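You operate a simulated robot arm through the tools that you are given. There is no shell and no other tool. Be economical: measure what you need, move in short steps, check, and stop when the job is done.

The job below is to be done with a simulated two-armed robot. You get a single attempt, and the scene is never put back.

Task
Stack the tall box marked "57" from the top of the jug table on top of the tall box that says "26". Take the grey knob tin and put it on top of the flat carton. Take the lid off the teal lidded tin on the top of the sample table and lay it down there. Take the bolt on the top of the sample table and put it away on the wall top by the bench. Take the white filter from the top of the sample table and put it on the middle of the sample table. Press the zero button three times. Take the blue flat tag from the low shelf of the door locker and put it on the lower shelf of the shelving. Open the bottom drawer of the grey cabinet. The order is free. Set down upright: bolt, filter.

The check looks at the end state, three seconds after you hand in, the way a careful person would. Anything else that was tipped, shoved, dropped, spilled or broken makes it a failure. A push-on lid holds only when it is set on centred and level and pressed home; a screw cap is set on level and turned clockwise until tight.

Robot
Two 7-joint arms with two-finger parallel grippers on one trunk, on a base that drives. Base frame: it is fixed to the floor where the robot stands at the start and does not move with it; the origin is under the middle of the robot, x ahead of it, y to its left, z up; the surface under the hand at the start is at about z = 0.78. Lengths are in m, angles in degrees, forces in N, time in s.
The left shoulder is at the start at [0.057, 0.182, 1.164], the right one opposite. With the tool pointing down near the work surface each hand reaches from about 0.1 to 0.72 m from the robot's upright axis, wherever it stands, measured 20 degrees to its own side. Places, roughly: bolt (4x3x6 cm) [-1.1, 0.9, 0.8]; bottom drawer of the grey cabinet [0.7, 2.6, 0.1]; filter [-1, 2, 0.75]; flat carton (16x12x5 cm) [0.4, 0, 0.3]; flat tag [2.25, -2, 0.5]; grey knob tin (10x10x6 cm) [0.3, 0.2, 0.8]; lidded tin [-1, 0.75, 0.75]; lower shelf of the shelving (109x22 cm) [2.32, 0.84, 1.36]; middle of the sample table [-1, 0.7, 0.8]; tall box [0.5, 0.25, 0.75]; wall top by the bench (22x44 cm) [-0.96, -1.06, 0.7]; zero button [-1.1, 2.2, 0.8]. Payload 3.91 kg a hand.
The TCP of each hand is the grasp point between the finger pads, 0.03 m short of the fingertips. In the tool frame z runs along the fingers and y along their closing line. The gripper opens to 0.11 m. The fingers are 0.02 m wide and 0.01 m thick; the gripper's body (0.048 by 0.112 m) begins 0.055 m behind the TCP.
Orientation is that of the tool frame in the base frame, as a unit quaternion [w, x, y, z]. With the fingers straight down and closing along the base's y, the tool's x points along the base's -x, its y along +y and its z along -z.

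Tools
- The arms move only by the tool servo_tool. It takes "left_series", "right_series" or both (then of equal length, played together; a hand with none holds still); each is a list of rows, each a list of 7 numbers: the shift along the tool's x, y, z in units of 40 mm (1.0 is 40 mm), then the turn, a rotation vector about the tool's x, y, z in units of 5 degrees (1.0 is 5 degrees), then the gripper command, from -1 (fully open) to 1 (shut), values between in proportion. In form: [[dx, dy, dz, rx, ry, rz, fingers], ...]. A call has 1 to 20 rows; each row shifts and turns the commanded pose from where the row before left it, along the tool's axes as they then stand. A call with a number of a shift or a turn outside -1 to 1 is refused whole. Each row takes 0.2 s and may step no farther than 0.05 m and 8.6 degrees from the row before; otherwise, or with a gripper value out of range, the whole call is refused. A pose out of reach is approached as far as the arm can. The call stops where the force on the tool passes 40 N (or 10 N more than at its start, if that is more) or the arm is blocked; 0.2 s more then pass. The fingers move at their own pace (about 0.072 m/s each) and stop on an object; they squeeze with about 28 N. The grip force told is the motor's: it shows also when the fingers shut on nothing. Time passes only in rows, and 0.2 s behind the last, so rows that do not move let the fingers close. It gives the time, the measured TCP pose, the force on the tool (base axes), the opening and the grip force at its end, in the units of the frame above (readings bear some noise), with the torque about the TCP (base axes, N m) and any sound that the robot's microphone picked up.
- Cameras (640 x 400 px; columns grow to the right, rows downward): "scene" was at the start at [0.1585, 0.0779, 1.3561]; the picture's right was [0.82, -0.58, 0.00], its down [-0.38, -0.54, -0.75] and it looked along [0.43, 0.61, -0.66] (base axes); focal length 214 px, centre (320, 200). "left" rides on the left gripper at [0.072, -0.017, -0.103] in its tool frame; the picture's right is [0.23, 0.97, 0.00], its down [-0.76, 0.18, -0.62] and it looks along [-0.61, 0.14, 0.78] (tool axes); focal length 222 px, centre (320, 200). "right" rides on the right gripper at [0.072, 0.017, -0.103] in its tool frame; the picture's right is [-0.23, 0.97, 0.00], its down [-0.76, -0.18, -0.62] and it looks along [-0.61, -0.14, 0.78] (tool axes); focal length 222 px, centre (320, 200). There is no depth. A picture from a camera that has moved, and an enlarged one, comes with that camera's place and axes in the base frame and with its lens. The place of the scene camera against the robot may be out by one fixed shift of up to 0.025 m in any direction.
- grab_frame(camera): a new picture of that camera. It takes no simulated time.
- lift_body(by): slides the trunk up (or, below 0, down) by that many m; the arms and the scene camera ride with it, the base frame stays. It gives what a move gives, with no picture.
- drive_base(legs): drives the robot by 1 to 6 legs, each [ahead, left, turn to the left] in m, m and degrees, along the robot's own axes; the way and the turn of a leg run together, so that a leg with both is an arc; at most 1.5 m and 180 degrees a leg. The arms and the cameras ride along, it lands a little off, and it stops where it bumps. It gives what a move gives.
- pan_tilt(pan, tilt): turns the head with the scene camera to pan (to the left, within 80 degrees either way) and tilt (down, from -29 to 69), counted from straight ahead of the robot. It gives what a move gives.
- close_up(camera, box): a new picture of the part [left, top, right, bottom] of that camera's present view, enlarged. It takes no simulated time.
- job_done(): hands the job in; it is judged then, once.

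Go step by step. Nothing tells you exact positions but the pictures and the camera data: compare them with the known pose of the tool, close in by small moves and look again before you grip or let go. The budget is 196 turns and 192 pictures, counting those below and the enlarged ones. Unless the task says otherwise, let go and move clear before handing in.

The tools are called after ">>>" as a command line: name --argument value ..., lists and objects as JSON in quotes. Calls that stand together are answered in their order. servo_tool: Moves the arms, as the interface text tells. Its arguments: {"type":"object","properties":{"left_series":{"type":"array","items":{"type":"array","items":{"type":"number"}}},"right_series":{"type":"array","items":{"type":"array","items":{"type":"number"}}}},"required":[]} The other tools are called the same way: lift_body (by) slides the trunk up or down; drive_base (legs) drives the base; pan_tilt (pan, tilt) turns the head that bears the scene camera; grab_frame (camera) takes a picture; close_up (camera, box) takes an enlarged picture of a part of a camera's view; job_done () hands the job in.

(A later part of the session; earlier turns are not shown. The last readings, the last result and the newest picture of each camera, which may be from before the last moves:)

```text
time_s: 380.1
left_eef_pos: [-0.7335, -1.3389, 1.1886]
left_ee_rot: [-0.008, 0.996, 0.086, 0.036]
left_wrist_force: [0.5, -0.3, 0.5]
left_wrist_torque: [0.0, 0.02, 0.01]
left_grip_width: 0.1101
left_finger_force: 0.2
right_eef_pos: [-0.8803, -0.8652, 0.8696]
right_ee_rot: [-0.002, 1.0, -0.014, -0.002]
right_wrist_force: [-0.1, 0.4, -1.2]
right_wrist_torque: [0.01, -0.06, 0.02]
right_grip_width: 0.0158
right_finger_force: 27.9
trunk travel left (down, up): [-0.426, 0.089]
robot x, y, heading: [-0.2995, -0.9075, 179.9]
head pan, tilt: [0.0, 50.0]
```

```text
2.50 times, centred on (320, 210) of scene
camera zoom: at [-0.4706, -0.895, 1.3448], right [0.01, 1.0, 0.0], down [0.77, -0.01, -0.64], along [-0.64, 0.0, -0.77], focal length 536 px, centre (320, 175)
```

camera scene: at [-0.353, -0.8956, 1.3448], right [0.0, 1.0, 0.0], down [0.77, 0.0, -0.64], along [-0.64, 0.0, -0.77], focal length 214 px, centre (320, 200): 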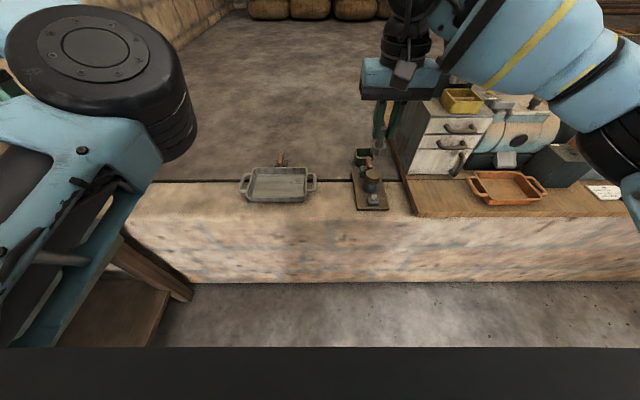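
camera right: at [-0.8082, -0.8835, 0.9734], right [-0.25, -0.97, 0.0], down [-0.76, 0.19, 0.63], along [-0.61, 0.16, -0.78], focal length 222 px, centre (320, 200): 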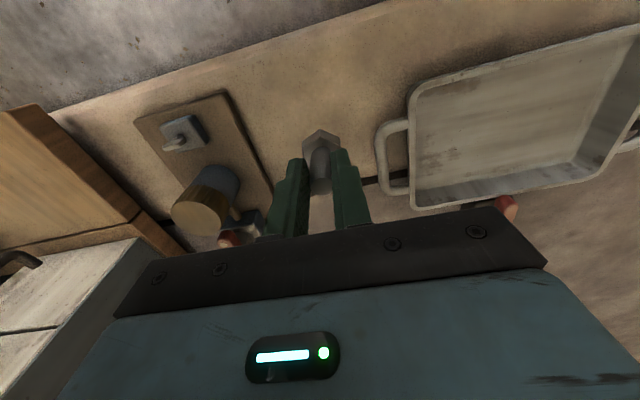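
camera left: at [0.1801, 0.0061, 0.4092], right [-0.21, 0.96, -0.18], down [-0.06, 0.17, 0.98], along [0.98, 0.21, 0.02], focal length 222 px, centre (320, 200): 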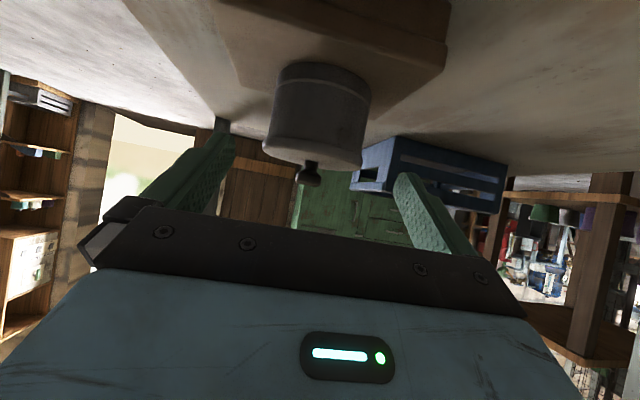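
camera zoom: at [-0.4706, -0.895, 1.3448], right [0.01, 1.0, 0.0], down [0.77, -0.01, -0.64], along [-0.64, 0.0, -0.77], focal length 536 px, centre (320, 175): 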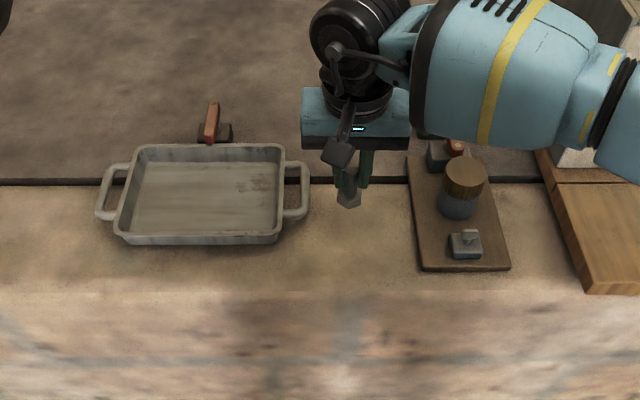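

The landing spot is between the tray handle and the board, mid wall top. I shift 1.5 cm toward the tray and lower carefully.

>>> servo_tool --right_series '[[0, 0.35, 0, 0, 0, 0, 1], [0, 0, 0.6, 0, 0, 0, 1], [0, 0, 0.6, 0, 0, 0, 1], [0, 0, 0.15, 0, 0, 0, 1], [0, 0, 0.15, 0, 0, 0, 1], [0, 0, 0.15, 0, 0, 0, 1]]'

>>> grab_frame --camera "right"

```text
time_s: 381.5
left_eef_pos: [-0.7345, -1.3374, 1.1889]
left_ee_rot: [-0.009, 0.996, 0.085, 0.036]
left_wrist_force: [0.2, -0.1, -0.3]
left_wrist_torque: [-0.02, 0.02, 0.03]
left_grip_width: 0.11
left_finger_force: 0.0
right_eef_pos: [-0.8804, -0.8793, 0.8048]
right_ee_rot: [-0.002, 1.0, -0.014, -0.001]
right_wrist_force: [0.0, -0.7, -3.0]
right_wrist_torque: [0.04, -0.02, 0.0]
right_grip_width: 0.016
right_finger_force: 28.3
trunk travel left (down, up): [-0.426, 0.089]
robot x, y, heading: [-0.3014, -0.9081, 179.6]
head pan, tilt: [0.0, 50.0]
```

```text
31 pictures are left
camera right: at [-0.8079, -0.8979, 0.9082], right [-0.25, -0.97, 0.0], down [-0.76, 0.19, 0.63], along [-0.6, 0.16, -0.78], focal length 222 px, centre (320, 200)
```

right: 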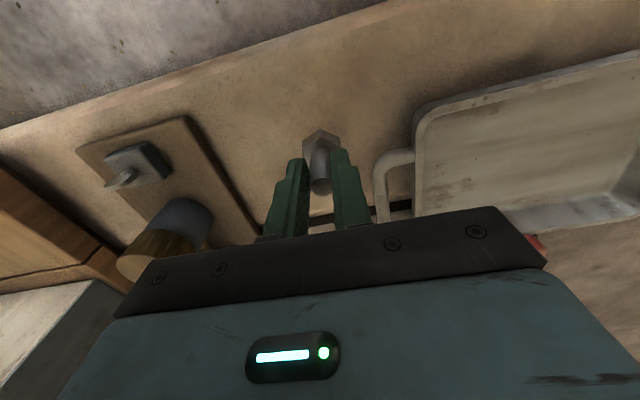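

>>> servo_tool --right_series '[[0, 0, 0.12, 0, 0, 0, 1], [0, 0, 0.12, 0, 0, 0, 1], [0, 0, 0.12, 0, 0, 0, 1], [0, 0, 0.12, 0, 0, 0, 1]]'

```text
time_s: 382.5
left_eef_pos: [-0.7337, -1.3373, 1.1893]
left_ee_rot: [-0.01, 0.996, 0.084, 0.035]
left_wrist_force: [0.9, 0.9, -0.3]
left_wrist_torque: [-0.01, 0.02, 0.0]
left_grip_width: 0.1101
left_finger_force: 0.1
right_eef_pos: [-0.8824, -0.879, 0.7845]
right_ee_rot: [-0.002, 1.0, -0.013, -0.001]
right_wrist_force: [0.3, 0.6, -0.6]
right_wrist_torque: [0.02, -0.01, -0.03]
right_grip_width: 0.0162
right_finger_force: 28.3
trunk travel left (down, up): [-0.426, 0.089]
robot x, y, heading: [-0.2997, -0.9037, 179.5]
head pan, tilt: [0.0, 50.0]
```

>>> servo_tool --right_series '[[0, 0, 0.1, 0, 0, 0, 1], [0, 0, 0.1, 0, 0, 0, 1], [0, 0, 0.1, 0, 0, 0, 1]]'

>>> close_up --camera "scene" --box '[280, 170, 380, 250]'

```text
time_s: 383.3
left_eef_pos: [-0.7333, -1.3373, 1.1893]
left_ee_rot: [-0.009, 0.996, 0.086, 0.036]
left_wrist_force: [0.2, -0.2, -0.9]
left_wrist_torque: [0.02, 0.02, 0.0]
left_grip_width: 0.1095
left_finger_force: 0.1
right_eef_pos: [-0.8814, -0.8801, 0.7732]
right_ee_rot: [-0.002, 1.0, -0.012, -0.001]
right_wrist_force: [0.0, 0.2, -1.0]
right_wrist_torque: [-0.01, -0.02, 0.01]
right_grip_width: 0.016
right_finger_force: 28.7
trunk travel left (down, up): [-0.426, 0.089]
robot x, y, heading: [-0.3006, -0.9042, 179.7]
head pan, tilt: [0.0, 50.0]
```

```text
5.00 times, centred on (330, 210) of scene
camera zoom: at [-0.4705, -0.8945, 1.3448], right [0.01, 1.0, 0.0], down [0.77, -0.01, -0.64], along [-0.64, 0.0, -0.77], focal length 1072 px, centre (270, 150)
```

zoom: 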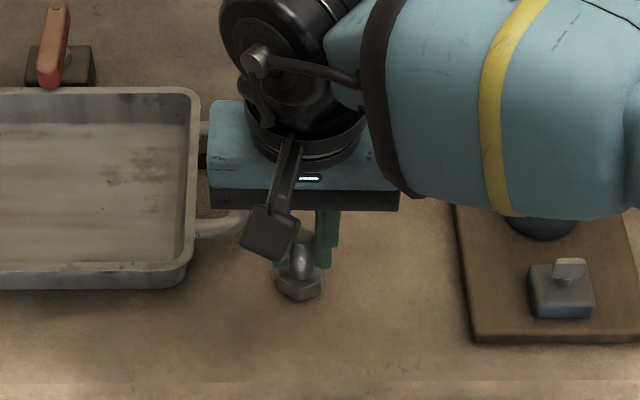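

>>> servo_tool --right_series '[[0, 0, 0.1, 0, 0, 0, 1], [0, 0, 0.1, 0, 0, 0, 1], [0, 0, 0.1, 0, 0, 0, 1]]'

```text
time_s: 384.1
left_eef_pos: [-0.7314, -1.3374, 1.1899]
left_ee_rot: [-0.009, 0.996, 0.085, 0.035]
left_wrist_force: [-0.2, 0.6, 0.3]
left_wrist_torque: [-0.01, -0.02, -0.01]
left_grip_width: 0.1099
left_finger_force: 0.1
right_eef_pos: [-0.8812, -0.8796, 0.763]
right_ee_rot: [-0.001, 1.0, -0.013, -0.004]
right_wrist_force: [0.2, 3.1, 22.5]
right_wrist_torque: [-0.07, 0.26, -0.05]
right_grip_width: 0.0156
right_finger_force: 28.3
trunk travel left (down, up): [-0.426, 0.089]
robot x, y, heading: [-0.2994, -0.9028, 179.5]
head pan, tilt: [0.0, 50.0]
```

Contact (22 N). Ease, open gently and rise straight up.

>>> servo_tool --right_series '[[0, 0, -0.07, 0, 0, 0, 1], [0, 0, 0, 0, 0, 0, 0.6], [0, 0, 0, 0, 0, 0, 0.3], [0, 0, 0, 0, 0, 0, 0.2], [0, 0, -0.5, 0, 0, 0, 0.2], [0, 0, -1, 0, 0, 0, 0.2], [0, 0, -1, 0, 0, 0, 0.2], [0, 0, -1, 0, 0, 0, 0], [0, 0, -1, 0, 0, 0, -1], [0.5, 0, -1, 0, 0, 0, -1], [0.5, 0, -1, 0, 0, 0, -1], [0.5, 0, -1, 0, 0, 0, -1], [0.5, 0, -1, 0, 0, 0, -1]]'

>>> close_up --camera "scene" --box '[240, 150, 420, 290]'

```text
time_s: 386.9
left_eef_pos: [-0.7328, -1.3362, 1.1895]
left_ee_rot: [-0.009, 0.996, 0.085, 0.037]
left_wrist_force: [0.6, -0.8, 0.5]
left_wrist_torque: [0.03, -0.02, 0.01]
left_grip_width: 0.1103
left_finger_force: 0.0
right_eef_pos: [-0.7985, -0.8805, 1.1058]
right_ee_rot: [-0.002, 1.0, -0.012, -0.002]
right_wrist_force: [0.4, -0.5, -0.1]
right_wrist_torque: [-0.01, 0.0, 0.01]
right_grip_width: 0.1101
right_finger_force: 0.0
trunk travel left (down, up): [-0.426, 0.089]
robot x, y, heading: [-0.3011, -0.9049, 179.7]
head pan, tilt: [0.0, 50.0]
```

```text
2.86 times, centred on (330, 220) of scene
camera zoom: at [-0.4696, -0.8946, 1.3449], right [0.01, 1.0, 0.0], down [0.77, -0.01, -0.64], along [-0.64, 0.0, -0.77], focal length 613 px, centre (291, 143)
```

zoom: 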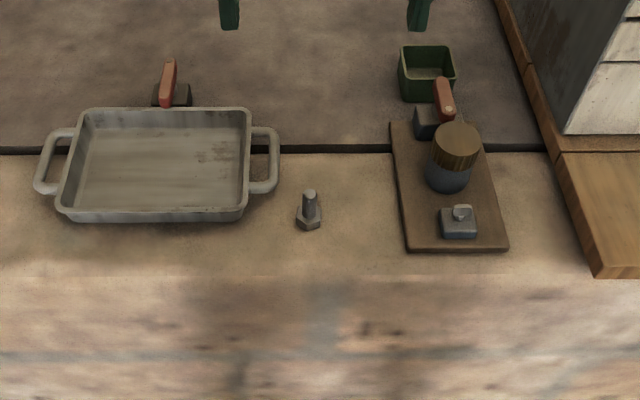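

Bolt stands on the wall top. Last: the grey cabinet's bottom drawer near (0.7,2.6). I drive up the aisle and turn to look.

>>> drive_base --legs '[[-0.12, 0, 0], [0, -1.5, 0], [0, -1.45, 0], [0, 0, -140]]'

>>> pan_tilt --pan 0 --tilt 35

>>> grab_frame --camera "scene"

```text
time_s: 419.5
left_eef_pos: [-0.1533, 2.6702, 1.1891]
left_ee_rot: [-0.031, -0.42, 0.907, -0.02]
left_wrist_force: [-0.3, 0.0, -0.2]
left_wrist_torque: [0.01, -0.03, 0.03]
left_grip_width: 0.1099
left_finger_force: 0.0
right_eef_pos: [0.189, 2.3622, 1.105]
right_ee_rot: [0.002, -0.329, 0.944, -0.001]
right_wrist_force: [0.2, -0.8, -0.5]
right_wrist_torque: [0.01, 0.0, 0.0]
right_grip_width: 0.1101
right_finger_force: 0.0
trunk travel left (down, up): [-0.426, 0.089]
robot x, y, heading: [-0.2093, 2.064, 39.5]
head pan, tilt: [0.0, 50.0]
```

```text
time_s: 420.3
left_eef_pos: [-0.1544, 2.6712, 1.1895]
left_ee_rot: [-0.031, -0.42, 0.907, -0.02]
left_wrist_force: [-0.4, 0.0, 0.2]
left_wrist_torque: [-0.03, 0.01, 0.0]
left_grip_width: 0.11
left_finger_force: 0.1
right_eef_pos: [0.189, 2.3618, 1.1044]
right_ee_rot: [0.002, -0.329, 0.944, -0.001]
right_wrist_force: [0.2, 0.3, -0.3]
right_wrist_torque: [0.02, -0.01, 0.0]
right_grip_width: 0.1098
right_finger_force: 0.0
trunk travel left (down, up): [-0.426, 0.089]
robot x, y, heading: [-0.2061, 2.0621, 39.7]
head pan, tilt: [0.0, 35.0]
```

```text
28 pictures are left
camera scene: at [-0.0533, 2.1905, 1.3665], right [0.64, -0.77, 0.0], down [-0.44, -0.37, -0.82], along [0.63, 0.52, -0.57], focal length 214 px, centre (320, 200)
```

scene: 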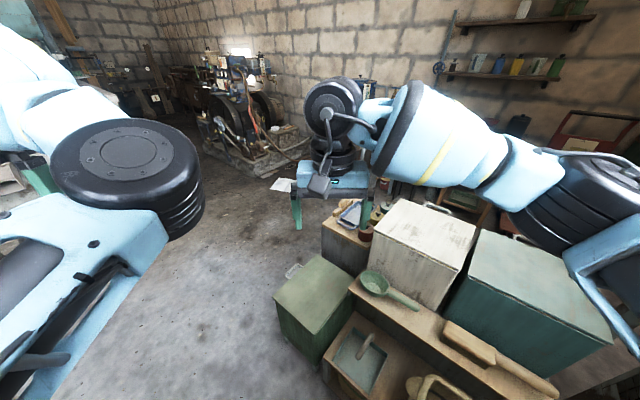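

>>> close_up --camera "scene" --box '[260, 180, 480, 390]'

```text
1.90 times, centred on (370, 285) of scene
camera zoom: at [-0.0533, 2.1905, 1.3665], right [0.64, -0.77, 0.0], down [-0.44, -0.37, -0.82], along [0.63, 0.52, -0.57], focal length 408 px, centre (225, 38)
```

zoom: 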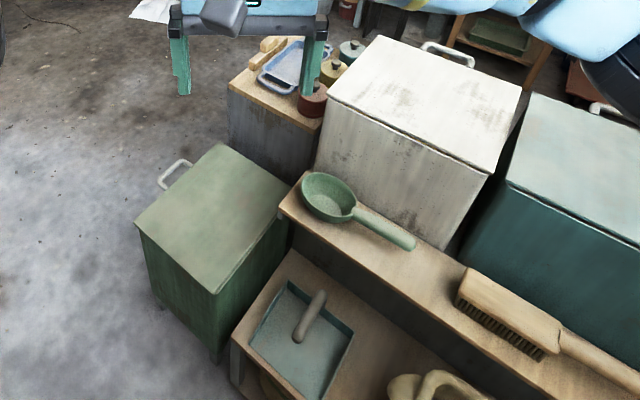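

A green bin hides that area from here. I drive further along (+y) and look back at the other faces.

>>> drive_base --legs '[[0, 0, 50], [0.95, 0, 0], [0, 0, -80]]'

>>> pan_tilt --pan -45 --tilt 40

>>> grab_frame --camera "scene"

```text
time_s: 430.9
left_eef_pos: [0.145, 3.509, 1.1888]
left_ee_rot: [-0.036, -0.175, 0.984, -0.011]
left_wrist_force: [0.1, 0.0, 0.0]
left_wrist_torque: [0.01, 0.0, -0.01]
left_grip_width: 0.1099
left_finger_force: 0.1
right_eef_pos: [0.2918, 3.0718, 1.1042]
right_ee_rot: [0.002, -0.078, 0.997, -0.001]
right_wrist_force: [-0.1, -0.4, -0.4]
right_wrist_torque: [0.0, 0.0, 0.01]
right_grip_width: 0.1104
right_finger_force: 0.0
trunk travel left (down, up): [-0.426, 0.089]
robot x, y, heading: [-0.2032, 3.0079, 10.5]
head pan, tilt: [0.0, 35.0]
```

```text
time_s: 432.0
left_eef_pos: [0.1456, 3.509, 1.1891]
left_ee_rot: [-0.035, -0.175, 0.984, -0.012]
left_wrist_force: [-0.2, -0.3, 0.1]
left_wrist_torque: [0.01, -0.01, -0.01]
left_grip_width: 0.1102
left_finger_force: 0.0
right_eef_pos: [0.2915, 3.0718, 1.1037]
right_ee_rot: [0.002, -0.078, 0.997, -0.002]
right_wrist_force: [0.0, 1.0, 0.2]
right_wrist_torque: [0.01, -0.01, -0.01]
right_grip_width: 0.1097
right_finger_force: 0.1
trunk travel left (down, up): [-0.426, 0.089]
robot x, y, heading: [-0.2012, 3.0105, 10.1]
head pan, tilt: [-45.0, 40.0]
```

```text
26 pictures are left
camera scene: at [-0.0238, 2.9834, 1.359], right [-0.57, -0.82, 0.0], down [-0.53, 0.37, -0.77], along [0.63, -0.44, -0.64], focal length 214 px, centre (320, 200)
```

scene: 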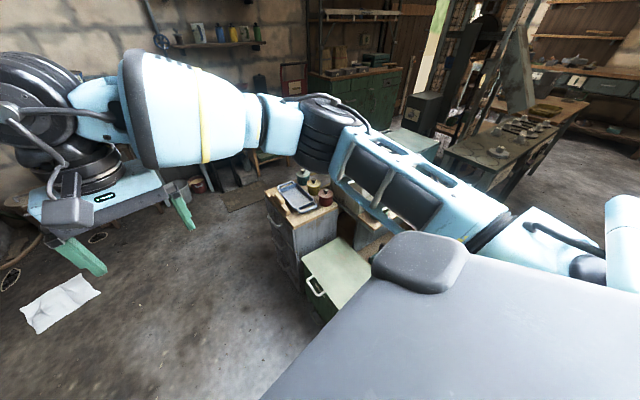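

I now see the grey cabinet: its drawer front faces +y. Close-up.

>>> close_up --camera "scene" --box '[230, 160, 380, 330]'

```text
2.35 times, centred on (305, 245) of scene
camera zoom: at [-0.0238, 2.9834, 1.359], right [-0.57, -0.82, 0.0], down [-0.53, 0.37, -0.77], along [0.63, -0.44, -0.64], focal length 505 px, centre (355, 94)
```

zoom: 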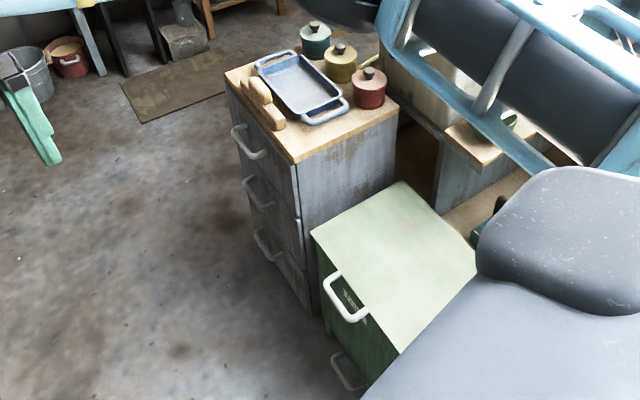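

The grey cabinet's front face is at y≈2.685 (x 0.61–0.96), bottom handle ≈(0.785,2.715,0.15). I position at (0.2,3.0) heading 0 and lower the trunk, leaning the right hand 40° toward the cabinet.

>>> drive_base --legs '[[0, 0, -10.1], [0.38, 0, 0]]'

>>> servo_tool --right_series '[[0, -0.6, 0, 1, 0, 0, -0.2], [0, 0, 0, 1, 0, 0, -0.2], [0, 0, 0, 1, 0, 0, -0.2], [0, 0, 0, 1, 0, 0, -0.2], [0, 0, 0, 1, 0, 0, -0.2], [0, 0, 0, 1, 0, 0, -0.2], [0, 0, 0, 1, 0, 0, -0.2], [0, 0, 0, 1, 0, 0, -0.2]]'

>>> lift_body --by -0.4

>>> grab_frame --camera "right"

```text
time_s: 435.1
left_eef_pos: [0.6102, 3.4323, 1.1884]
left_ee_rot: [-0.035, -0.083, 0.996, -0.007]
left_wrist_force: [0.3, 0.6, 0.1]
left_wrist_torque: [0.01, 0.01, 0.01]
left_grip_width: 0.1098
left_finger_force: 0.1
right_eef_pos: [0.6715, 2.9749, 1.1044]
right_ee_rot: [0.002, 0.016, 1.0, -0.002]
right_wrist_force: [-0.2, -0.7, -0.2]
right_wrist_torque: [-0.03, 0.01, 0.0]
right_grip_width: 0.1104
right_finger_force: 0.1
trunk travel left (down, up): [-0.426, 0.089]
robot x, y, heading: [0.173, 3.0049, -0.6]
head pan, tilt: [-45.0, 40.0]
```

```text
time_s: 436.9
left_eef_pos: [0.6097, 3.4331, 1.1893]
left_ee_rot: [-0.036, -0.083, 0.996, -0.008]
left_wrist_force: [-0.1, -0.1, -0.6]
left_wrist_torque: [-0.03, 0.04, 0.01]
left_grip_width: 0.11
left_finger_force: 0.0
right_eef_pos: [0.6736, 2.9523, 1.1065]
right_ee_rot: [-0.004, 0.016, 0.939, -0.345]
right_wrist_force: [1.1, 0.0, -0.3]
right_wrist_torque: [-0.01, 0.03, 0.01]
right_grip_width: 0.0663
right_finger_force: 0.1
trunk travel left (down, up): [-0.426, 0.089]
robot x, y, heading: [0.1788, 2.9989, -0.5]
head pan, tilt: [-45.0, 40.0]
```

```text
time_s: 439.6
left_eef_pos: [0.6064, 3.4474, 0.8333]
left_ee_rot: [-0.118, -0.107, 0.987, -0.004]
left_wrist_force: [-0.5, -0.7, 0.5]
left_wrist_torque: [0.03, 0.02, 0.01]
left_grip_width: 0.11
left_finger_force: 0.1
right_eef_pos: [0.6757, 2.9513, 0.7976]
right_ee_rot: [-0.009, 0.014, 0.939, -0.343]
right_wrist_force: [-1.6, 0.0, 0.4]
right_wrist_torque: [-0.02, -0.02, 0.01]
right_grip_width: 0.0661
right_finger_force: 0.0
trunk travel left (down, up): [-0.124, 0.39]
robot x, y, heading: [0.1785, 3.0002, -0.7]
head pan, tilt: [-45.0, 40.0]
stopped: the arm was blocked; the commanded pose is now the measured one
```

```text
24 pictures are left
camera right: at [0.6059, 3.0339, 0.8668], right [0.25, 0.74, -0.63], down [0.77, 0.24, 0.59], along [0.58, -0.63, -0.51], focal length 222 px, centre (320, 200)
```

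right: 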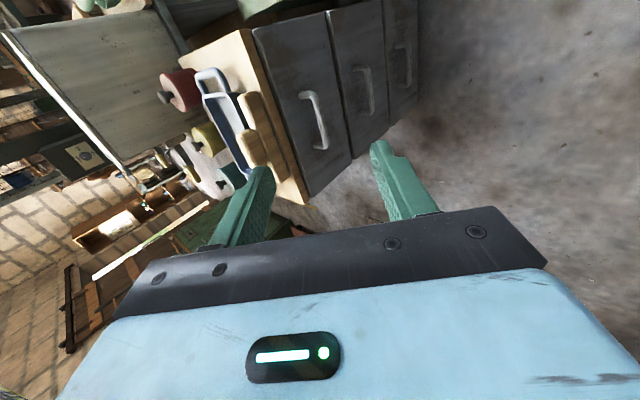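

Triangulated bottom handle ≈(0.72,2.74,0.22). I move the right hand down to a pre-grasp 11 cm short of it.

>>> servo_tool --right_series '[[-0.105, 0.412, 0.892, 0, 0, 0, 0.3], [-0.105, 0.412, 0.892, 0, 0, 0, 0.3], [-0.105, 0.412, 0.892, 0, 0, 0, 0.3], [-0.105, 0.412, 0.892, 0, 0, 0, 0.3], [-0.105, 0.412, 0.892, 0, 0, 0, 0.3], [-0.105, 0.412, 0.892, 0, 0, 0, 0.3], [-0.105, 0.412, 0.892, 0, 0, 0, 0.3], [-0.105, 0.412, 0.892, 0, 0, 0, 0.3], [-0.105, 0.412, 0.892, 0, 0, 0, 0.3], [-0.105, 0.412, 0.892, 0, 0, 0, 0.3], [-0.105, 0.412, 0.892, 0, 0, 0, 0.3], [-0.105, 0.412, 0.892, 0, 0, 0, 0.3]]'

>>> grab_frame --camera "right"

>>> grab_frame --camera "scene"

```text
time_s: 442.1
left_eef_pos: [0.6059, 3.4471, 0.8361]
left_ee_rot: [-0.118, -0.106, 0.987, -0.005]
left_wrist_force: [0.3, -0.3, 0.1]
left_wrist_torque: [0.0, -0.02, 0.01]
left_grip_width: 0.1101
left_finger_force: 0.0
right_eef_pos: [0.7186, 2.8247, 0.3418]
right_ee_rot: [-0.009, 0.012, 0.939, -0.343]
right_wrist_force: [1.0, 0.1, 0.6]
right_wrist_torque: [0.06, -0.02, 0.01]
right_grip_width: 0.0384
right_finger_force: 0.1
trunk travel left (down, up): [-0.124, 0.39]
robot x, y, heading: [0.1755, 3.0019, -0.5]
head pan, tilt: [-45.0, 40.0]
```

```text
23 pictures are left
camera right: at [0.6495, 2.9059, 0.4116], right [0.25, 0.74, -0.63], down [0.77, 0.24, 0.59], along [0.58, -0.63, -0.51], focal length 222 px, centre (320, 200)
```

right: 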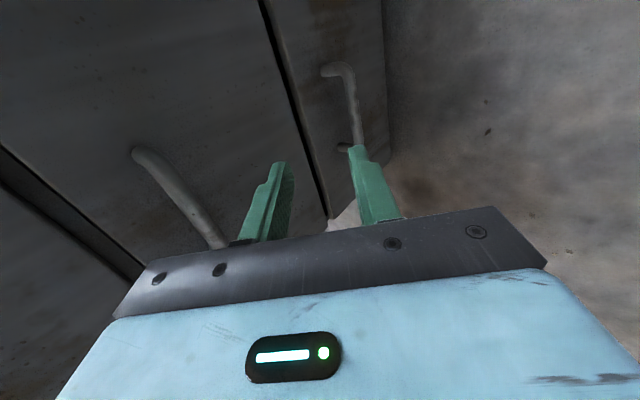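

```text
22 pictures are left
camera scene: at [0.4516, 2.948, 1.029], right [-0.72, -0.7, 0.0], down [-0.45, 0.46, -0.77], along [0.54, -0.55, -0.64], focal length 214 px, centre (320, 200)
```

scene: 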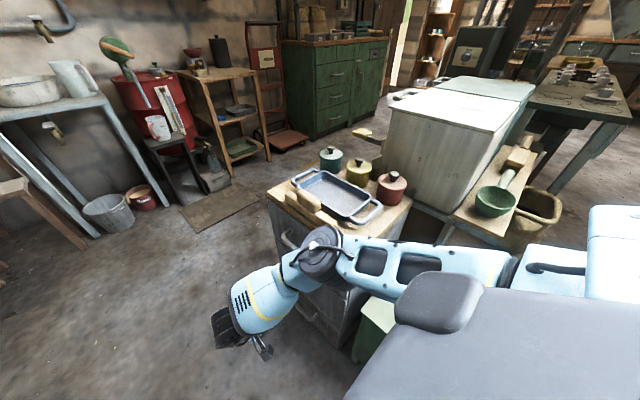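

The bar is offset toward the outer finger by ~3.5 cm. I correct, shift a bit in +x, advance 12 cm and look.

>>> servo_tool --right_series '[[-0.4, 0.45, 0, 0, 0, 0, 0.1], [-0.4, 0.45, 0, 0, 0, 0, 0.1], [0, 0, 0.75, 0, 0, 0, 0.1], [0, 0, 0.75, 0, 0, 0, 0.1], [0, 0, 0.75, 0, 0, 0, 0.1], [0, 0, 0.75, 0, 0, 0, 0.1]]'

>>> grab_frame --camera "right"

```text
time_s: 443.6
left_eef_pos: [0.6054, 3.446, 0.8347]
left_ee_rot: [-0.118, -0.106, 0.987, -0.003]
left_wrist_force: [0.6, 1.0, 0.4]
left_wrist_torque: [-0.02, -0.01, 0.01]
left_grip_width: 0.1099
left_finger_force: 0.1
right_eef_pos: [0.7152, 2.7633, 0.2574]
right_ee_rot: [-0.008, 0.014, 0.939, -0.343]
right_wrist_force: [0.4, 0.3, -0.2]
right_wrist_torque: [-0.02, 0.0, -0.01]
right_grip_width: 0.0495
right_finger_force: 0.0
right hand out of reach, approached as far as the arm can: row 2, 3, 4, 5, 6
trunk travel left (down, up): [-0.124, 0.39]
robot x, y, heading: [0.1757, 3.0051, -0.7]
head pan, tilt: [-45.0, 40.0]
```

```text
21 pictures are left
camera right: at [0.6453, 2.8451, 0.3259], right [0.25, 0.74, -0.63], down [0.77, 0.24, 0.59], along [0.58, -0.63, -0.51], focal length 222 px, centre (320, 200)
```

right: 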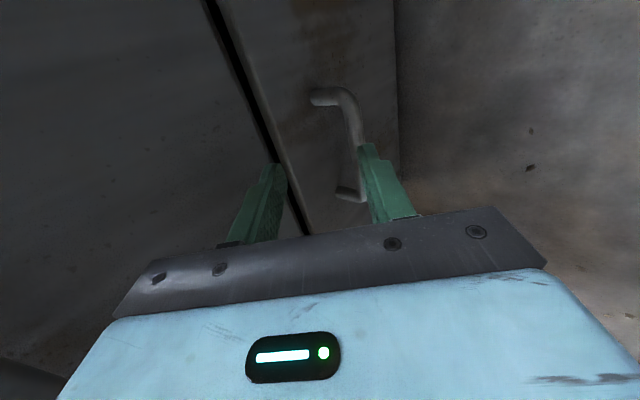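

The arm is at its reach limit; I need the trunk lower. I free the left arm (up/forward), retract the right hand a bit, then lower the trunk.

>>> servo_tool --left_series '[[-0.8, 0, -0.7, 0, 0, 0, -1], [-0.8, 0, -0.7, 0, 0, 0, -1], [-0.8, 0, -0.7, 0, 0, 0, -1], [0, 0, -0.9, 0, 0, 0, -1]]' --right_series '[[0, 0.4, -0.7, 0, 0, 0, 0.1], [0, 0.4, -0.7, 0, 0, 0, 0.1], [0, 0, -0.7, 0, 0, 0, 0.1], [0, 0, -0.7, 0, 0, 0, 0.1]]'

>>> lift_body --by -0.11

```text
time_s: 444.6
left_eef_pos: [0.7239, 3.4706, 0.9277]
left_ee_rot: [-0.117, -0.104, 0.988, -0.004]
left_wrist_force: [-0.4, 0.0, 0.3]
left_wrist_torque: [0.0, -0.02, 0.0]
left_grip_width: 0.1096
left_finger_force: 0.0
right_eef_pos: [0.7184, 2.8576, 0.3226]
right_ee_rot: [-0.008, 0.014, 0.939, -0.344]
right_wrist_force: [-0.7, 0.7, 0.7]
right_wrist_torque: [0.01, -0.03, -0.05]
right_grip_width: 0.0496
right_finger_force: 0.1
trunk travel left (down, up): [-0.124, 0.39]
robot x, y, heading: [0.1735, 3.0035, -0.5]
head pan, tilt: [-45.0, 40.0]
```

```text
time_s: 446.0
left_eef_pos: [0.7248, 3.47, 0.8188]
left_ee_rot: [-0.117, -0.105, 0.988, -0.004]
left_wrist_force: [-0.3, 1.0, 0.4]
left_wrist_torque: [0.02, -0.02, 0.02]
left_grip_width: 0.1098
left_finger_force: 0.0
right_eef_pos: [0.7174, 2.8582, 0.2129]
right_ee_rot: [-0.008, 0.014, 0.939, -0.344]
right_wrist_force: [-0.2, -0.2, -0.6]
right_wrist_torque: [0.0, 0.04, -0.01]
right_grip_width: 0.0493
right_finger_force: 0.0
trunk travel left (down, up): [-0.014, 0.5]
robot x, y, heading: [0.1753, 3.0057, -0.8]
head pan, tilt: [-45.0, 40.0]
```

>>> servo_tool --right_series '[[-0.3, -0.84, 0, 0, 0, 0, 0.1], [-0.3, -0.84, 0, 0, 0, 0, 0.1], [0, 0, 0.8, 0, 0, 0, 0.1], [0, 0, 0.8, 0, 0, 0, 0.1]]'

>>> grab_frame --camera "right"

```text
time_s: 447.2
left_eef_pos: [0.693, 3.5088, 0.8182]
left_ee_rot: [-0.115, -0.134, 0.984, -0.009]
left_wrist_force: [-0.8, -0.2, -0.6]
left_wrist_torque: [-0.06, 0.01, 0.01]
left_grip_width: 0.11
left_finger_force: 0.0
right_eef_pos: [0.7591, 2.8269, 0.2176]
right_ee_rot: [0.019, -0.028, 0.941, -0.338]
right_wrist_force: [-0.3, -0.7, -0.4]
right_wrist_torque: [0.02, -0.01, -0.01]
right_grip_width: 0.0494
right_finger_force: 0.1
trunk travel left (down, up): [-0.014, 0.5]
robot x, y, heading: [0.1779, 3.0089, 2.5]
head pan, tilt: [-45.0, 40.0]
stopped in row 4 (right hand): the arm was blocked; the commanded pose is now the measured one
```

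```text
20 pictures are left
camera right: at [0.6823, 2.9007, 0.286], right [0.19, 0.77, -0.62], down [0.73, 0.31, 0.61], along [0.65, -0.56, -0.5], focal length 222 px, centre (320, 200)
```

right: 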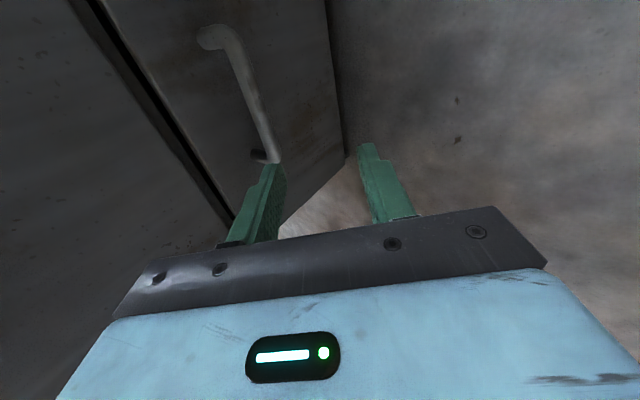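

The right elbow is against the cabinet side. Better: face the cabinet (heading -90) and use the left hand rolled 90°. I retract the right hand, raise the trunk, and back away.

>>> servo_tool --right_series '[[0, 0.4, -0.8, 0, 0, 0, 0.1], [0, 0.4, -0.8, 0, 0, 0, 0.1], [0, 0.4, -0.8, 0, 0, 0, 0.1]]'

>>> lift_body --by 0.35

>>> servo_tool --right_series '[[0, 0, -0.9, -1, 0, 0, -1], [0, 0, -0.9, -1, 0, 0, -1], [0, 0, -0.9, -1, 0, 0, -1], [0, 0, -0.9, -1, 0, 0, -1], [0, 0, -0.9, -1, 0, 0, -1], [0, 0, -0.9, -1, 0, 0, -1], [0, 0, -0.9, -1, 0, 0, -1], [0, 0, -0.9, -1, 0, 0, -1], [0, 0, -0.9, 0, 0, 0, -1], [0, 0, -0.9, 0, 0, 0, -1]]'

>>> grab_frame --camera "scene"

```text
time_s: 448.0
left_eef_pos: [0.6991, 3.5009, 0.8189]
left_ee_rot: [-0.117, -0.133, 0.984, -0.007]
left_wrist_force: [-0.1, -0.7, 0.4]
left_wrist_torque: [0.0, 0.02, -0.01]
left_grip_width: 0.1098
left_finger_force: 0.1
right_eef_pos: [0.7541, 2.9128, 0.2578]
right_ee_rot: [0.015, -0.023, 0.941, -0.338]
right_wrist_force: [0.1, -1.4, 0.2]
right_wrist_torque: [-0.01, -0.01, 0.03]
right_grip_width: 0.0494
right_finger_force: 0.1
trunk travel left (down, up): [-0.014, 0.5]
robot x, y, heading: [0.1787, 3.001, 2.5]
head pan, tilt: [-45.0, 40.0]
```

```text
time_s: 451.4
left_eef_pos: [0.698, 3.5019, 1.1684]
left_ee_rot: [-0.117, -0.134, 0.984, -0.007]
left_wrist_force: [-0.1, 0.1, -1.1]
left_wrist_torque: [-0.01, 0.0, -0.01]
left_grip_width: 0.1099
left_finger_force: 0.2
right_eef_pos: [0.7941, 2.915, 0.675]
right_ee_rot: [0.083, 0.001, 0.939, -0.335]
right_wrist_force: [0.5, 0.7, -0.5]
right_wrist_torque: [0.0, -0.01, -0.02]
right_grip_width: 0.0494
right_finger_force: 0.0
trunk travel left (down, up): [-0.364, 0.15]
robot x, y, heading: [0.1769, 2.9987, 2.8]
head pan, tilt: [-45.0, 40.0]
```

```text
time_s: 453.6
left_eef_pos: [0.6972, 3.5005, 1.17]
left_ee_rot: [-0.116, -0.134, 0.984, -0.008]
left_wrist_force: [0.1, 0.2, -0.9]
left_wrist_torque: [0.0, 0.0, 0.0]
left_grip_width: 0.1102
left_finger_force: 0.1
right_eef_pos: [0.7366, 3.0182, 1.0067]
right_ee_rot: [0.079, -0.028, 0.996, 0.007]
right_wrist_force: [-0.7, -1.1, -0.3]
right_wrist_torque: [0.0, 0.0, 0.01]
right_grip_width: 0.1098
right_finger_force: 0.0
trunk travel left (down, up): [-0.364, 0.15]
robot x, y, heading: [0.1779, 2.9984, 2.7]
head pan, tilt: [-45.0, 40.0]
```

```text
19 pictures are left
camera scene: at [0.375, 2.9599, 1.289], right [-0.67, -0.74, 0.0], down [-0.47, 0.43, -0.77], along [0.57, -0.52, -0.64], focal length 214 px, centre (320, 200)
```

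scene: 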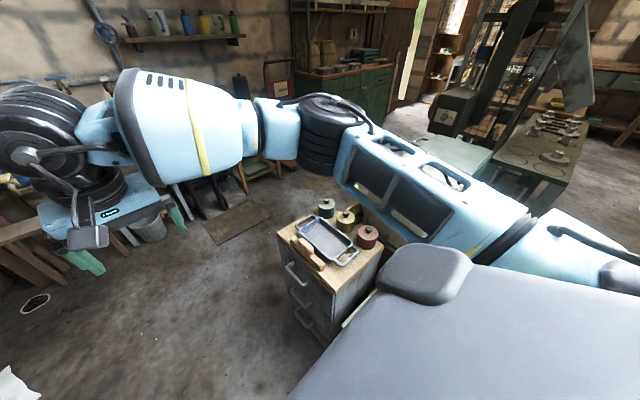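

Everything on the cabinet is still in place. I drive around to face the drawers: heading -90 at about (0.58,3.4).

>>> drive_base --legs '[[0, 0.55, 0], [0, 0, -92.7], [0, 0.38, 0]]'

>>> pan_tilt --pan 10 --tilt 45

>>> grab_frame --camera "scene"

```text
time_s: 466.3
left_eef_pos: [1.0119, 3.0332, 1.1693]
left_ee_rot: [-0.087, 0.609, 0.784, 0.078]
left_wrist_force: [-0.1, -0.2, 0.5]
left_wrist_torque: [-0.01, 0.04, 0.01]
left_grip_width: 0.1099
left_finger_force: 0.1
right_eef_pos: [0.5293, 3.0051, 1.0049]
right_ee_rot: [0.06, 0.693, 0.717, -0.052]
right_wrist_force: [1.0, 0.4, -0.2]
right_wrist_torque: [0.02, -0.03, -0.02]
right_grip_width: 0.1101
right_finger_force: 0.0
trunk travel left (down, up): [-0.364, 0.15]
robot x, y, heading: [0.527, 3.5618, -88.3]
head pan, tilt: [-45.0, 40.0]
```

```text
time_s: 467.6
left_eef_pos: [1.0108, 3.0339, 1.1713]
left_ee_rot: [-0.087, 0.609, 0.784, 0.079]
left_wrist_force: [0.2, -0.3, -0.9]
left_wrist_torque: [0.01, 0.01, -0.03]
left_grip_width: 0.1101
left_finger_force: 0.2
right_eef_pos: [0.5287, 3.0064, 1.006]
right_ee_rot: [0.06, 0.694, 0.716, -0.051]
right_wrist_force: [0.5, -0.3, 0.0]
right_wrist_torque: [-0.01, -0.01, -0.01]
right_grip_width: 0.1101
right_finger_force: 0.1
trunk travel left (down, up): [-0.364, 0.15]
robot x, y, heading: [0.5237, 3.564, -88.6]
head pan, tilt: [10.0, 45.0]
```

```text
18 pictures are left
camera scene: at [0.5518, 3.3673, 1.2817], right [-0.98, -0.2, 0.0], down [-0.14, 0.69, -0.71], along [0.14, -0.69, -0.71], focal length 214 px, centre (320, 200)
```

scene: 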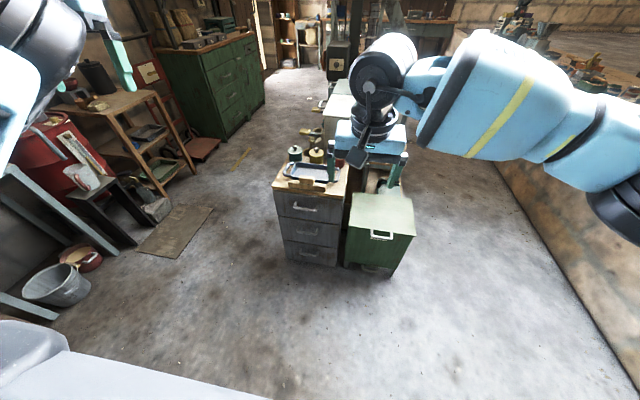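

>>> close_up --camera "scene" --box '[250, 160, 370, 290]'

```text
3.08 times, centred on (310, 225) of scene
camera zoom: at [0.5518, 3.3673, 1.2817], right [-0.98, -0.2, 0.0], down [-0.14, 0.69, -0.71], along [0.14, -0.69, -0.71], focal length 660 px, centre (351, 123)
```

zoom: 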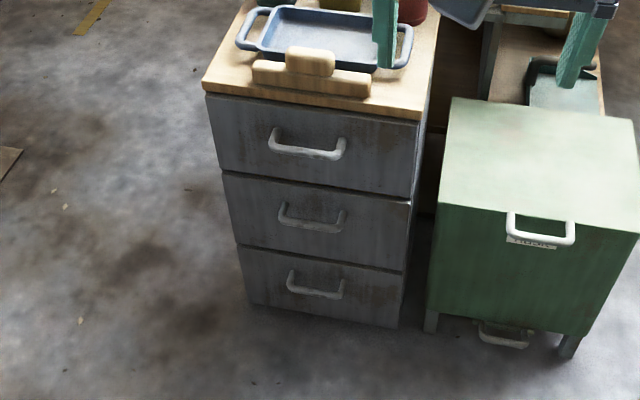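

Handle bar of the bottom drawer: centre ≈(0.748,2.732,0.148), along x. I lower the trunk some and rotate the left hand (fingers in the vertical plane, leaning forward).

>>> lift_body --by -0.2

>>> servo_tool --left_series '[[0, 0, 0, -0.394, -0.465, 0.967, 0.1], [0, 0, 0, -0.394, -0.465, 0.967, 0.1], [0, 0, 0, -0.394, -0.465, 0.967, 0.1], [0, 0, 0, -0.394, -0.465, 0.967, 0.1], [0, 0, 0, -0.394, -0.465, 0.967, 0.1], [0, 0, 0, -0.394, -0.465, 0.967, 0.1], [0, 0, 0, -0.394, -0.465, 0.967, 0.1], [0, 0, 0, -0.394, -0.465, 0.967, 0.1], [0, 0, 0, -0.394, -0.465, 0.967, 0.1], [0, 0, 0, -0.394, -0.465, 0.967, 0.1], [0, 0, 0, -0.394, -0.465, 0.967, 0.1], [0, 0, 0, -0.394, -0.465, 0.967, 0.1], [0, 0, 0, -0.394, -0.465, 0.967, 0.1], [0, 0, 0, -0.394, -0.465, 0.967, 0.1], [0, 0, 0, -0.394, -0.465, 0.967, 0.1], [0, 0, 0, -0.394, -0.465, 0.967, 0.1], [0, 0, 0, -0.394, -0.465, 0.967, 0.1], [0, 0, 0, -0.394, -0.465, 0.967, 0.1], [0, 0, 0, -0.394, -0.465, 0.967, 0.1], [0, 0, 0, -0.394, -0.465, 0.967, 0.1]]'

```text
time_s: 469.7
left_eef_pos: [1.0119, 3.035, 0.9711]
left_ee_rot: [-0.087, 0.609, 0.784, 0.078]
left_wrist_force: [0.0, 0.0, -1.0]
left_wrist_torque: [-0.01, 0.01, 0.02]
left_grip_width: 0.11
left_finger_force: 0.2
right_eef_pos: [0.5293, 3.0063, 0.8064]
right_ee_rot: [0.06, 0.693, 0.716, -0.051]
right_wrist_force: [-0.3, -0.2, 0.6]
right_wrist_torque: [0.01, 0.01, -0.02]
right_grip_width: 0.1098
right_finger_force: 0.0
trunk travel left (down, up): [-0.164, 0.35]
robot x, y, heading: [0.5239, 3.567, -88.6]
head pan, tilt: [10.0, 45.0]
```

```text
time_s: 473.9
left_eef_pos: [1.0115, 3.0337, 0.969]
left_ee_rot: [0.342, 0.94, -0.002, -0.002]
left_wrist_force: [0.0, 0.1, 0.4]
left_wrist_torque: [0.02, 0.0, -0.02]
left_grip_width: 0.0493
left_finger_force: 0.1
right_eef_pos: [0.5281, 3.0054, 0.8055]
right_ee_rot: [0.059, 0.693, 0.717, -0.051]
right_wrist_force: [-0.2, -0.1, -0.8]
right_wrist_torque: [0.0, 0.02, 0.0]
right_grip_width: 0.1098
right_finger_force: 0.0
trunk travel left (down, up): [-0.164, 0.35]
robot x, y, heading: [0.5201, 3.5647, -88.6]
head pan, tilt: [10.0, 45.0]
```

Orientation is exactly as wanted. I drive 0.15 m ahead, lower the trunk, and move to a pre-grasp 12 cm from the bar.

>>> drive_base --legs '[[0.15, 0, -1.4]]'

>>> lift_body --by -0.15

```text
time_s: 475.3
left_eef_pos: [0.9979, 2.8701, 0.9681]
left_ee_rot: [0.342, 0.939, -0.014, -0.006]
left_wrist_force: [0.0, 0.0, -0.9]
left_wrist_torque: [-0.02, 0.0, 0.02]
left_grip_width: 0.0493
left_finger_force: 0.0
right_eef_pos: [0.5127, 2.856, 0.8047]
right_ee_rot: [0.057, 0.703, 0.707, -0.052]
right_wrist_force: [0.3, -0.7, -1.2]
right_wrist_torque: [-0.03, 0.04, -0.01]
right_grip_width: 0.1098
right_finger_force: 0.1
trunk travel left (down, up): [-0.164, 0.35]
robot x, y, heading: [0.5261, 3.4142, -90.2]
head pan, tilt: [10.0, 45.0]
```

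```text
time_s: 477.0
left_eef_pos: [0.9971, 2.8376, 0.7928]
left_ee_rot: [0.308, 0.951, -0.012, -0.006]
left_wrist_force: [0.1, 0.3, -0.1]
left_wrist_torque: [0.0, 0.02, -0.01]
left_grip_width: 0.0495
left_finger_force: 0.2
right_eef_pos: [0.5137, 2.8571, 0.656]
right_ee_rot: [0.059, 0.703, 0.707, -0.053]
right_wrist_force: [0.2, 1.1, 0.3]
right_wrist_torque: [-0.01, 0.01, 0.0]
right_grip_width: 0.11
right_finger_force: 0.1
trunk travel left (down, up): [-0.014, 0.5]
robot x, y, heading: [0.5244, 3.414, -90.1]
head pan, tilt: [10.0, 45.0]
```

>>> servo_tool --left_series '[[-0.48, -0.64, 0.85, 0, 0, 0, 0.1], [-0.48, -0.64, 0.85, 0, 0, 0, 0.1], [-0.48, -0.64, 0.85, 0, 0, 0, 0.1], [-0.48, -0.64, 0.85, 0, 0, 0, 0.1], [-0.48, -0.64, 0.85, 0, 0, 0, 0.1], [-0.48, -0.64, 0.85, 0, 0, 0, 0.1], [-0.48, -0.64, 0.85, 0, 0, 0, 0.1], [-0.48, -0.64, 0.85, 0, 0, 0, 0.1], [-0.48, -0.64, 0.85, 0, 0, 0, 0.1], [-0.48, -0.64, 0.85, 0, 0, 0, 0.1], [-0.48, -0.64, 0.85, 0, 0, 0, 0.1], [-0.48, -0.64, 0.85, 0, 0, 0, 0.1]]'

>>> grab_frame --camera "left"

>>> grab_frame --camera "scene"

```text
time_s: 479.6
left_eef_pos: [0.7791, 2.8454, 0.281]
left_ee_rot: [0.308, 0.951, -0.011, -0.006]
left_wrist_force: [0.0, -0.4, 0.0]
left_wrist_torque: [0.01, 0.02, -0.01]
left_grip_width: 0.0491
left_finger_force: 0.1
left hand out of reach, approached as far as the arm can: row 3, 4
right_eef_pos: [0.5134, 2.8569, 0.6552]
right_ee_rot: [0.058, 0.703, 0.707, -0.052]
right_wrist_force: [0.1, -0.1, 0.3]
right_wrist_torque: [0.03, -0.01, 0.0]
right_grip_width: 0.11
right_finger_force: 0.1
trunk travel left (down, up): [-0.014, 0.5]
robot x, y, heading: [0.5274, 3.4183, -90.3]
head pan, tilt: [10.0, 45.0]
```

```text
16 pictures are left
camera left: at [0.8548, 2.9186, 0.3547], right [0.21, -0.79, 0.57], down [-0.75, 0.24, 0.61], along [-0.62, -0.56, -0.55], focal length 222 px, centre (320, 200)
```

left: 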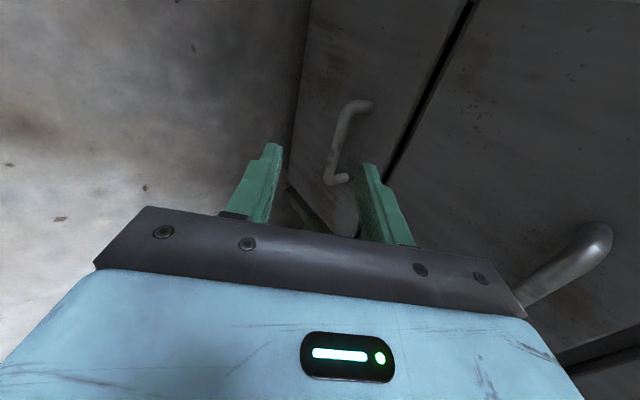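

```text
15 pictures are left
camera scene: at [0.547, 3.101, 0.9091], right [-0.99, -0.17, 0.0], down [-0.12, 0.7, -0.71], along [0.12, -0.7, -0.71], focal length 214 px, centre (320, 200)
```

scene: 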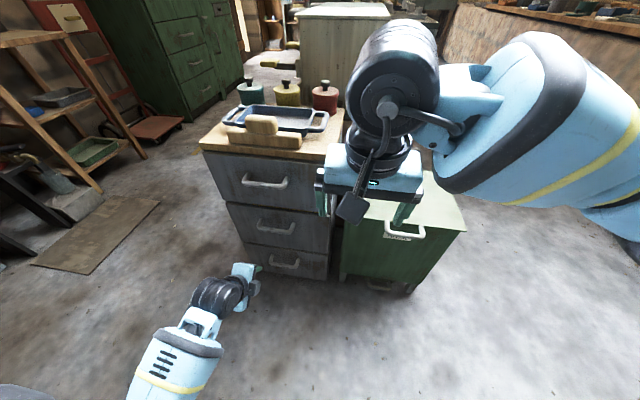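

Bar refined to ≈(0.745,2.747,0.187). I align and advance 7.5 cm, then look.

>>> servo_tool --left_series '[[-0.7, 0.5, 0, 0, 0, 0, 0.1], [0, 0, 0.7, 0, 0, 0, 0.1], [0, 0, 0.7, 0, 0, 0, 0.1], [0, 0, 0.5, 0, 0, 0, 0.1]]'

>>> grab_frame --camera "left"

```text
time_s: 480.6
left_eef_pos: [0.7512, 2.7845, 0.2311]
left_ee_rot: [0.308, 0.951, -0.011, -0.005]
left_wrist_force: [-0.1, 0.6, -0.7]
left_wrist_torque: [-0.01, -0.02, -0.01]
left_grip_width: 0.0494
left_finger_force: 0.1
right_eef_pos: [0.5136, 2.8562, 0.6551]
right_ee_rot: [0.059, 0.703, 0.707, -0.052]
right_wrist_force: [-0.2, 0.4, 0.7]
right_wrist_torque: [-0.04, -0.02, 0.0]
right_grip_width: 0.1101
right_finger_force: 0.0
trunk travel left (down, up): [-0.014, 0.5]
robot x, y, heading: [0.5277, 3.4188, -90.3]
head pan, tilt: [10.0, 45.0]
```

```text
14 pictures are left
camera left: at [0.8253, 2.8575, 0.3045], right [0.21, -0.79, 0.57], down [-0.75, 0.24, 0.61], along [-0.62, -0.56, -0.55], focal length 222 px, centre (320, 200)
```

left: 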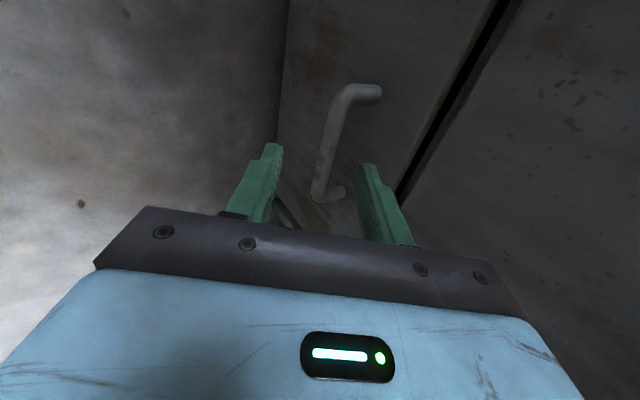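

The bar is between the fingers, ~4.7 cm ahead. I advance 3 cm and close.

>>> servo_tool --left_series '[[0, 0.1, 0.4, 0, 0, 0, 0.1], [0, 0, 0.35, 0, 0, 0, 0.1], [0, 0, 0, 0, 0, 0, 0.5], [0, 0, 0, 0, 0, 0, 1], [0, 0, 0, 0, 0, 0, 1], [0, 0, 0, 0, 0, 0, 1]]'

>>> grab_frame --camera "left"

```text
time_s: 482.0
left_eef_pos: [0.7484, 2.7636, 0.2082]
left_ee_rot: [0.307, 0.951, -0.012, -0.006]
left_wrist_force: [0.0, 0.0, -0.1]
left_wrist_torque: [-0.02, 0.01, -0.02]
left_grip_width: 0.0
left_finger_force: 28.1
right_eef_pos: [0.5142, 2.857, 0.6557]
right_ee_rot: [0.059, 0.703, 0.707, -0.052]
right_wrist_force: [0.3, -0.4, 0.0]
right_wrist_torque: [0.02, 0.02, 0.03]
right_grip_width: 0.11
right_finger_force: 0.0
trunk travel left (down, up): [-0.014, 0.5]
robot x, y, heading: [0.5263, 3.4178, -90.1]
head pan, tilt: [10.0, 45.0]
```

```text
13 pictures are left
camera left: at [0.8234, 2.8362, 0.2826], right [0.21, -0.79, 0.57], down [-0.75, 0.24, 0.61], along [-0.62, -0.56, -0.55], focal length 222 px, centre (320, 200)
```

left: 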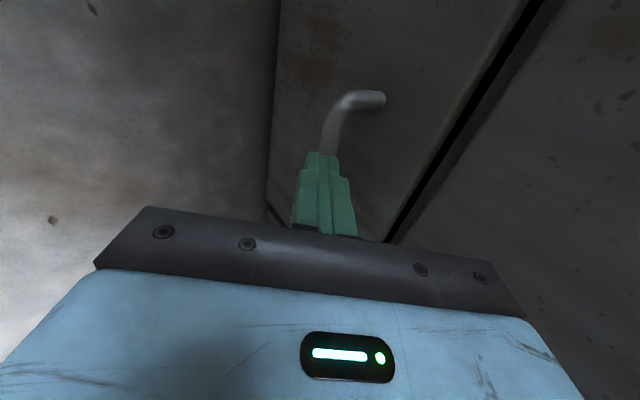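

Missed - the bar is farther. I re-open, advance 3 cm more and look.

>>> servo_tool --left_series '[[0, 0, -0.3, 0, 0, 0, 0.1], [0, 0, 0, 0, 0, 0, 0.1], [0, 0, 0, 0, 0, 0, 0.1], [0, 0.1, 0.5, 0, 0, 0, 0.1], [0, 0, 0.5, 0, 0, 0, 0.1]]'

>>> grab_frame --camera "left"

```text
time_s: 483.3
left_eef_pos: [0.7478, 2.7461, 0.1944]
left_ee_rot: [0.31, 0.951, -0.012, -0.007]
left_wrist_force: [-1.1, 23.9, 16.9]
left_wrist_torque: [-0.63, -0.12, 0.17]
left_grip_width: 0.0451
left_finger_force: 0.0
right_eef_pos: [0.5155, 2.8578, 0.6558]
right_ee_rot: [0.059, 0.702, 0.708, -0.052]
right_wrist_force: [-0.6, -0.1, 0.1]
right_wrist_torque: [0.03, -0.02, 0.01]
right_grip_width: 0.11
right_finger_force: 0.1
trunk travel left (down, up): [-0.014, 0.5]
robot x, y, heading: [0.5248, 3.417, -90.2]
head pan, tilt: [10.0, 45.0]
stopped in row 5 (left hand): the force on the tool passed its limit at 73 N (the readings are from after the stop); the commanded pose is now the measured one
```

```text
12 pictures are left
camera left: at [0.8232, 2.8196, 0.2679], right [0.21, -0.79, 0.57], down [-0.75, 0.24, 0.61], along [-0.62, -0.56, -0.54], focal length 222 px, centre (320, 200)
```

left: 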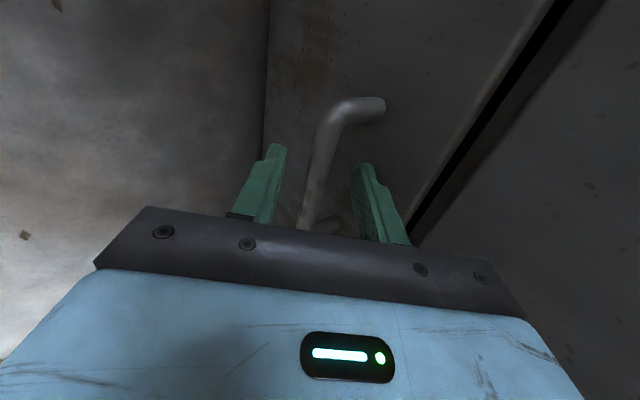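

The inner fingertip touched the face and the bar lies between the fingers. I back off 4 mm and close.

>>> servo_tool --left_series '[[0, 0, -0.1, 0, 0, 0, 0.1], [0, 0, 0, 0, 0, 0, 0.5], [0, 0, 0, 0, 0, 0, 1], [0, 0, 0, 0, 0, 0, 1], [0, 0, 0, 0, 0, 0, 1]]'

```text
time_s: 484.5
left_eef_pos: [0.7485, 2.7481, 0.1961]
left_ee_rot: [0.308, 0.951, -0.01, -0.005]
left_wrist_force: [-1.0, 8.9, -8.6]
left_wrist_torque: [0.22, 0.41, 0.86]
left_grip_width: 0.0136
left_finger_force: 45.0
right_eef_pos: [0.5143, 2.8567, 0.6548]
right_ee_rot: [0.058, 0.702, 0.707, -0.052]
right_wrist_force: [0.2, 0.6, 0.2]
right_wrist_torque: [-0.01, 0.02, 0.0]
right_grip_width: 0.1102
right_finger_force: 0.0
trunk travel left (down, up): [-0.014, 0.5]
robot x, y, heading: [0.5282, 3.4155, -90.2]
head pan, tilt: [10.0, 45.0]
```

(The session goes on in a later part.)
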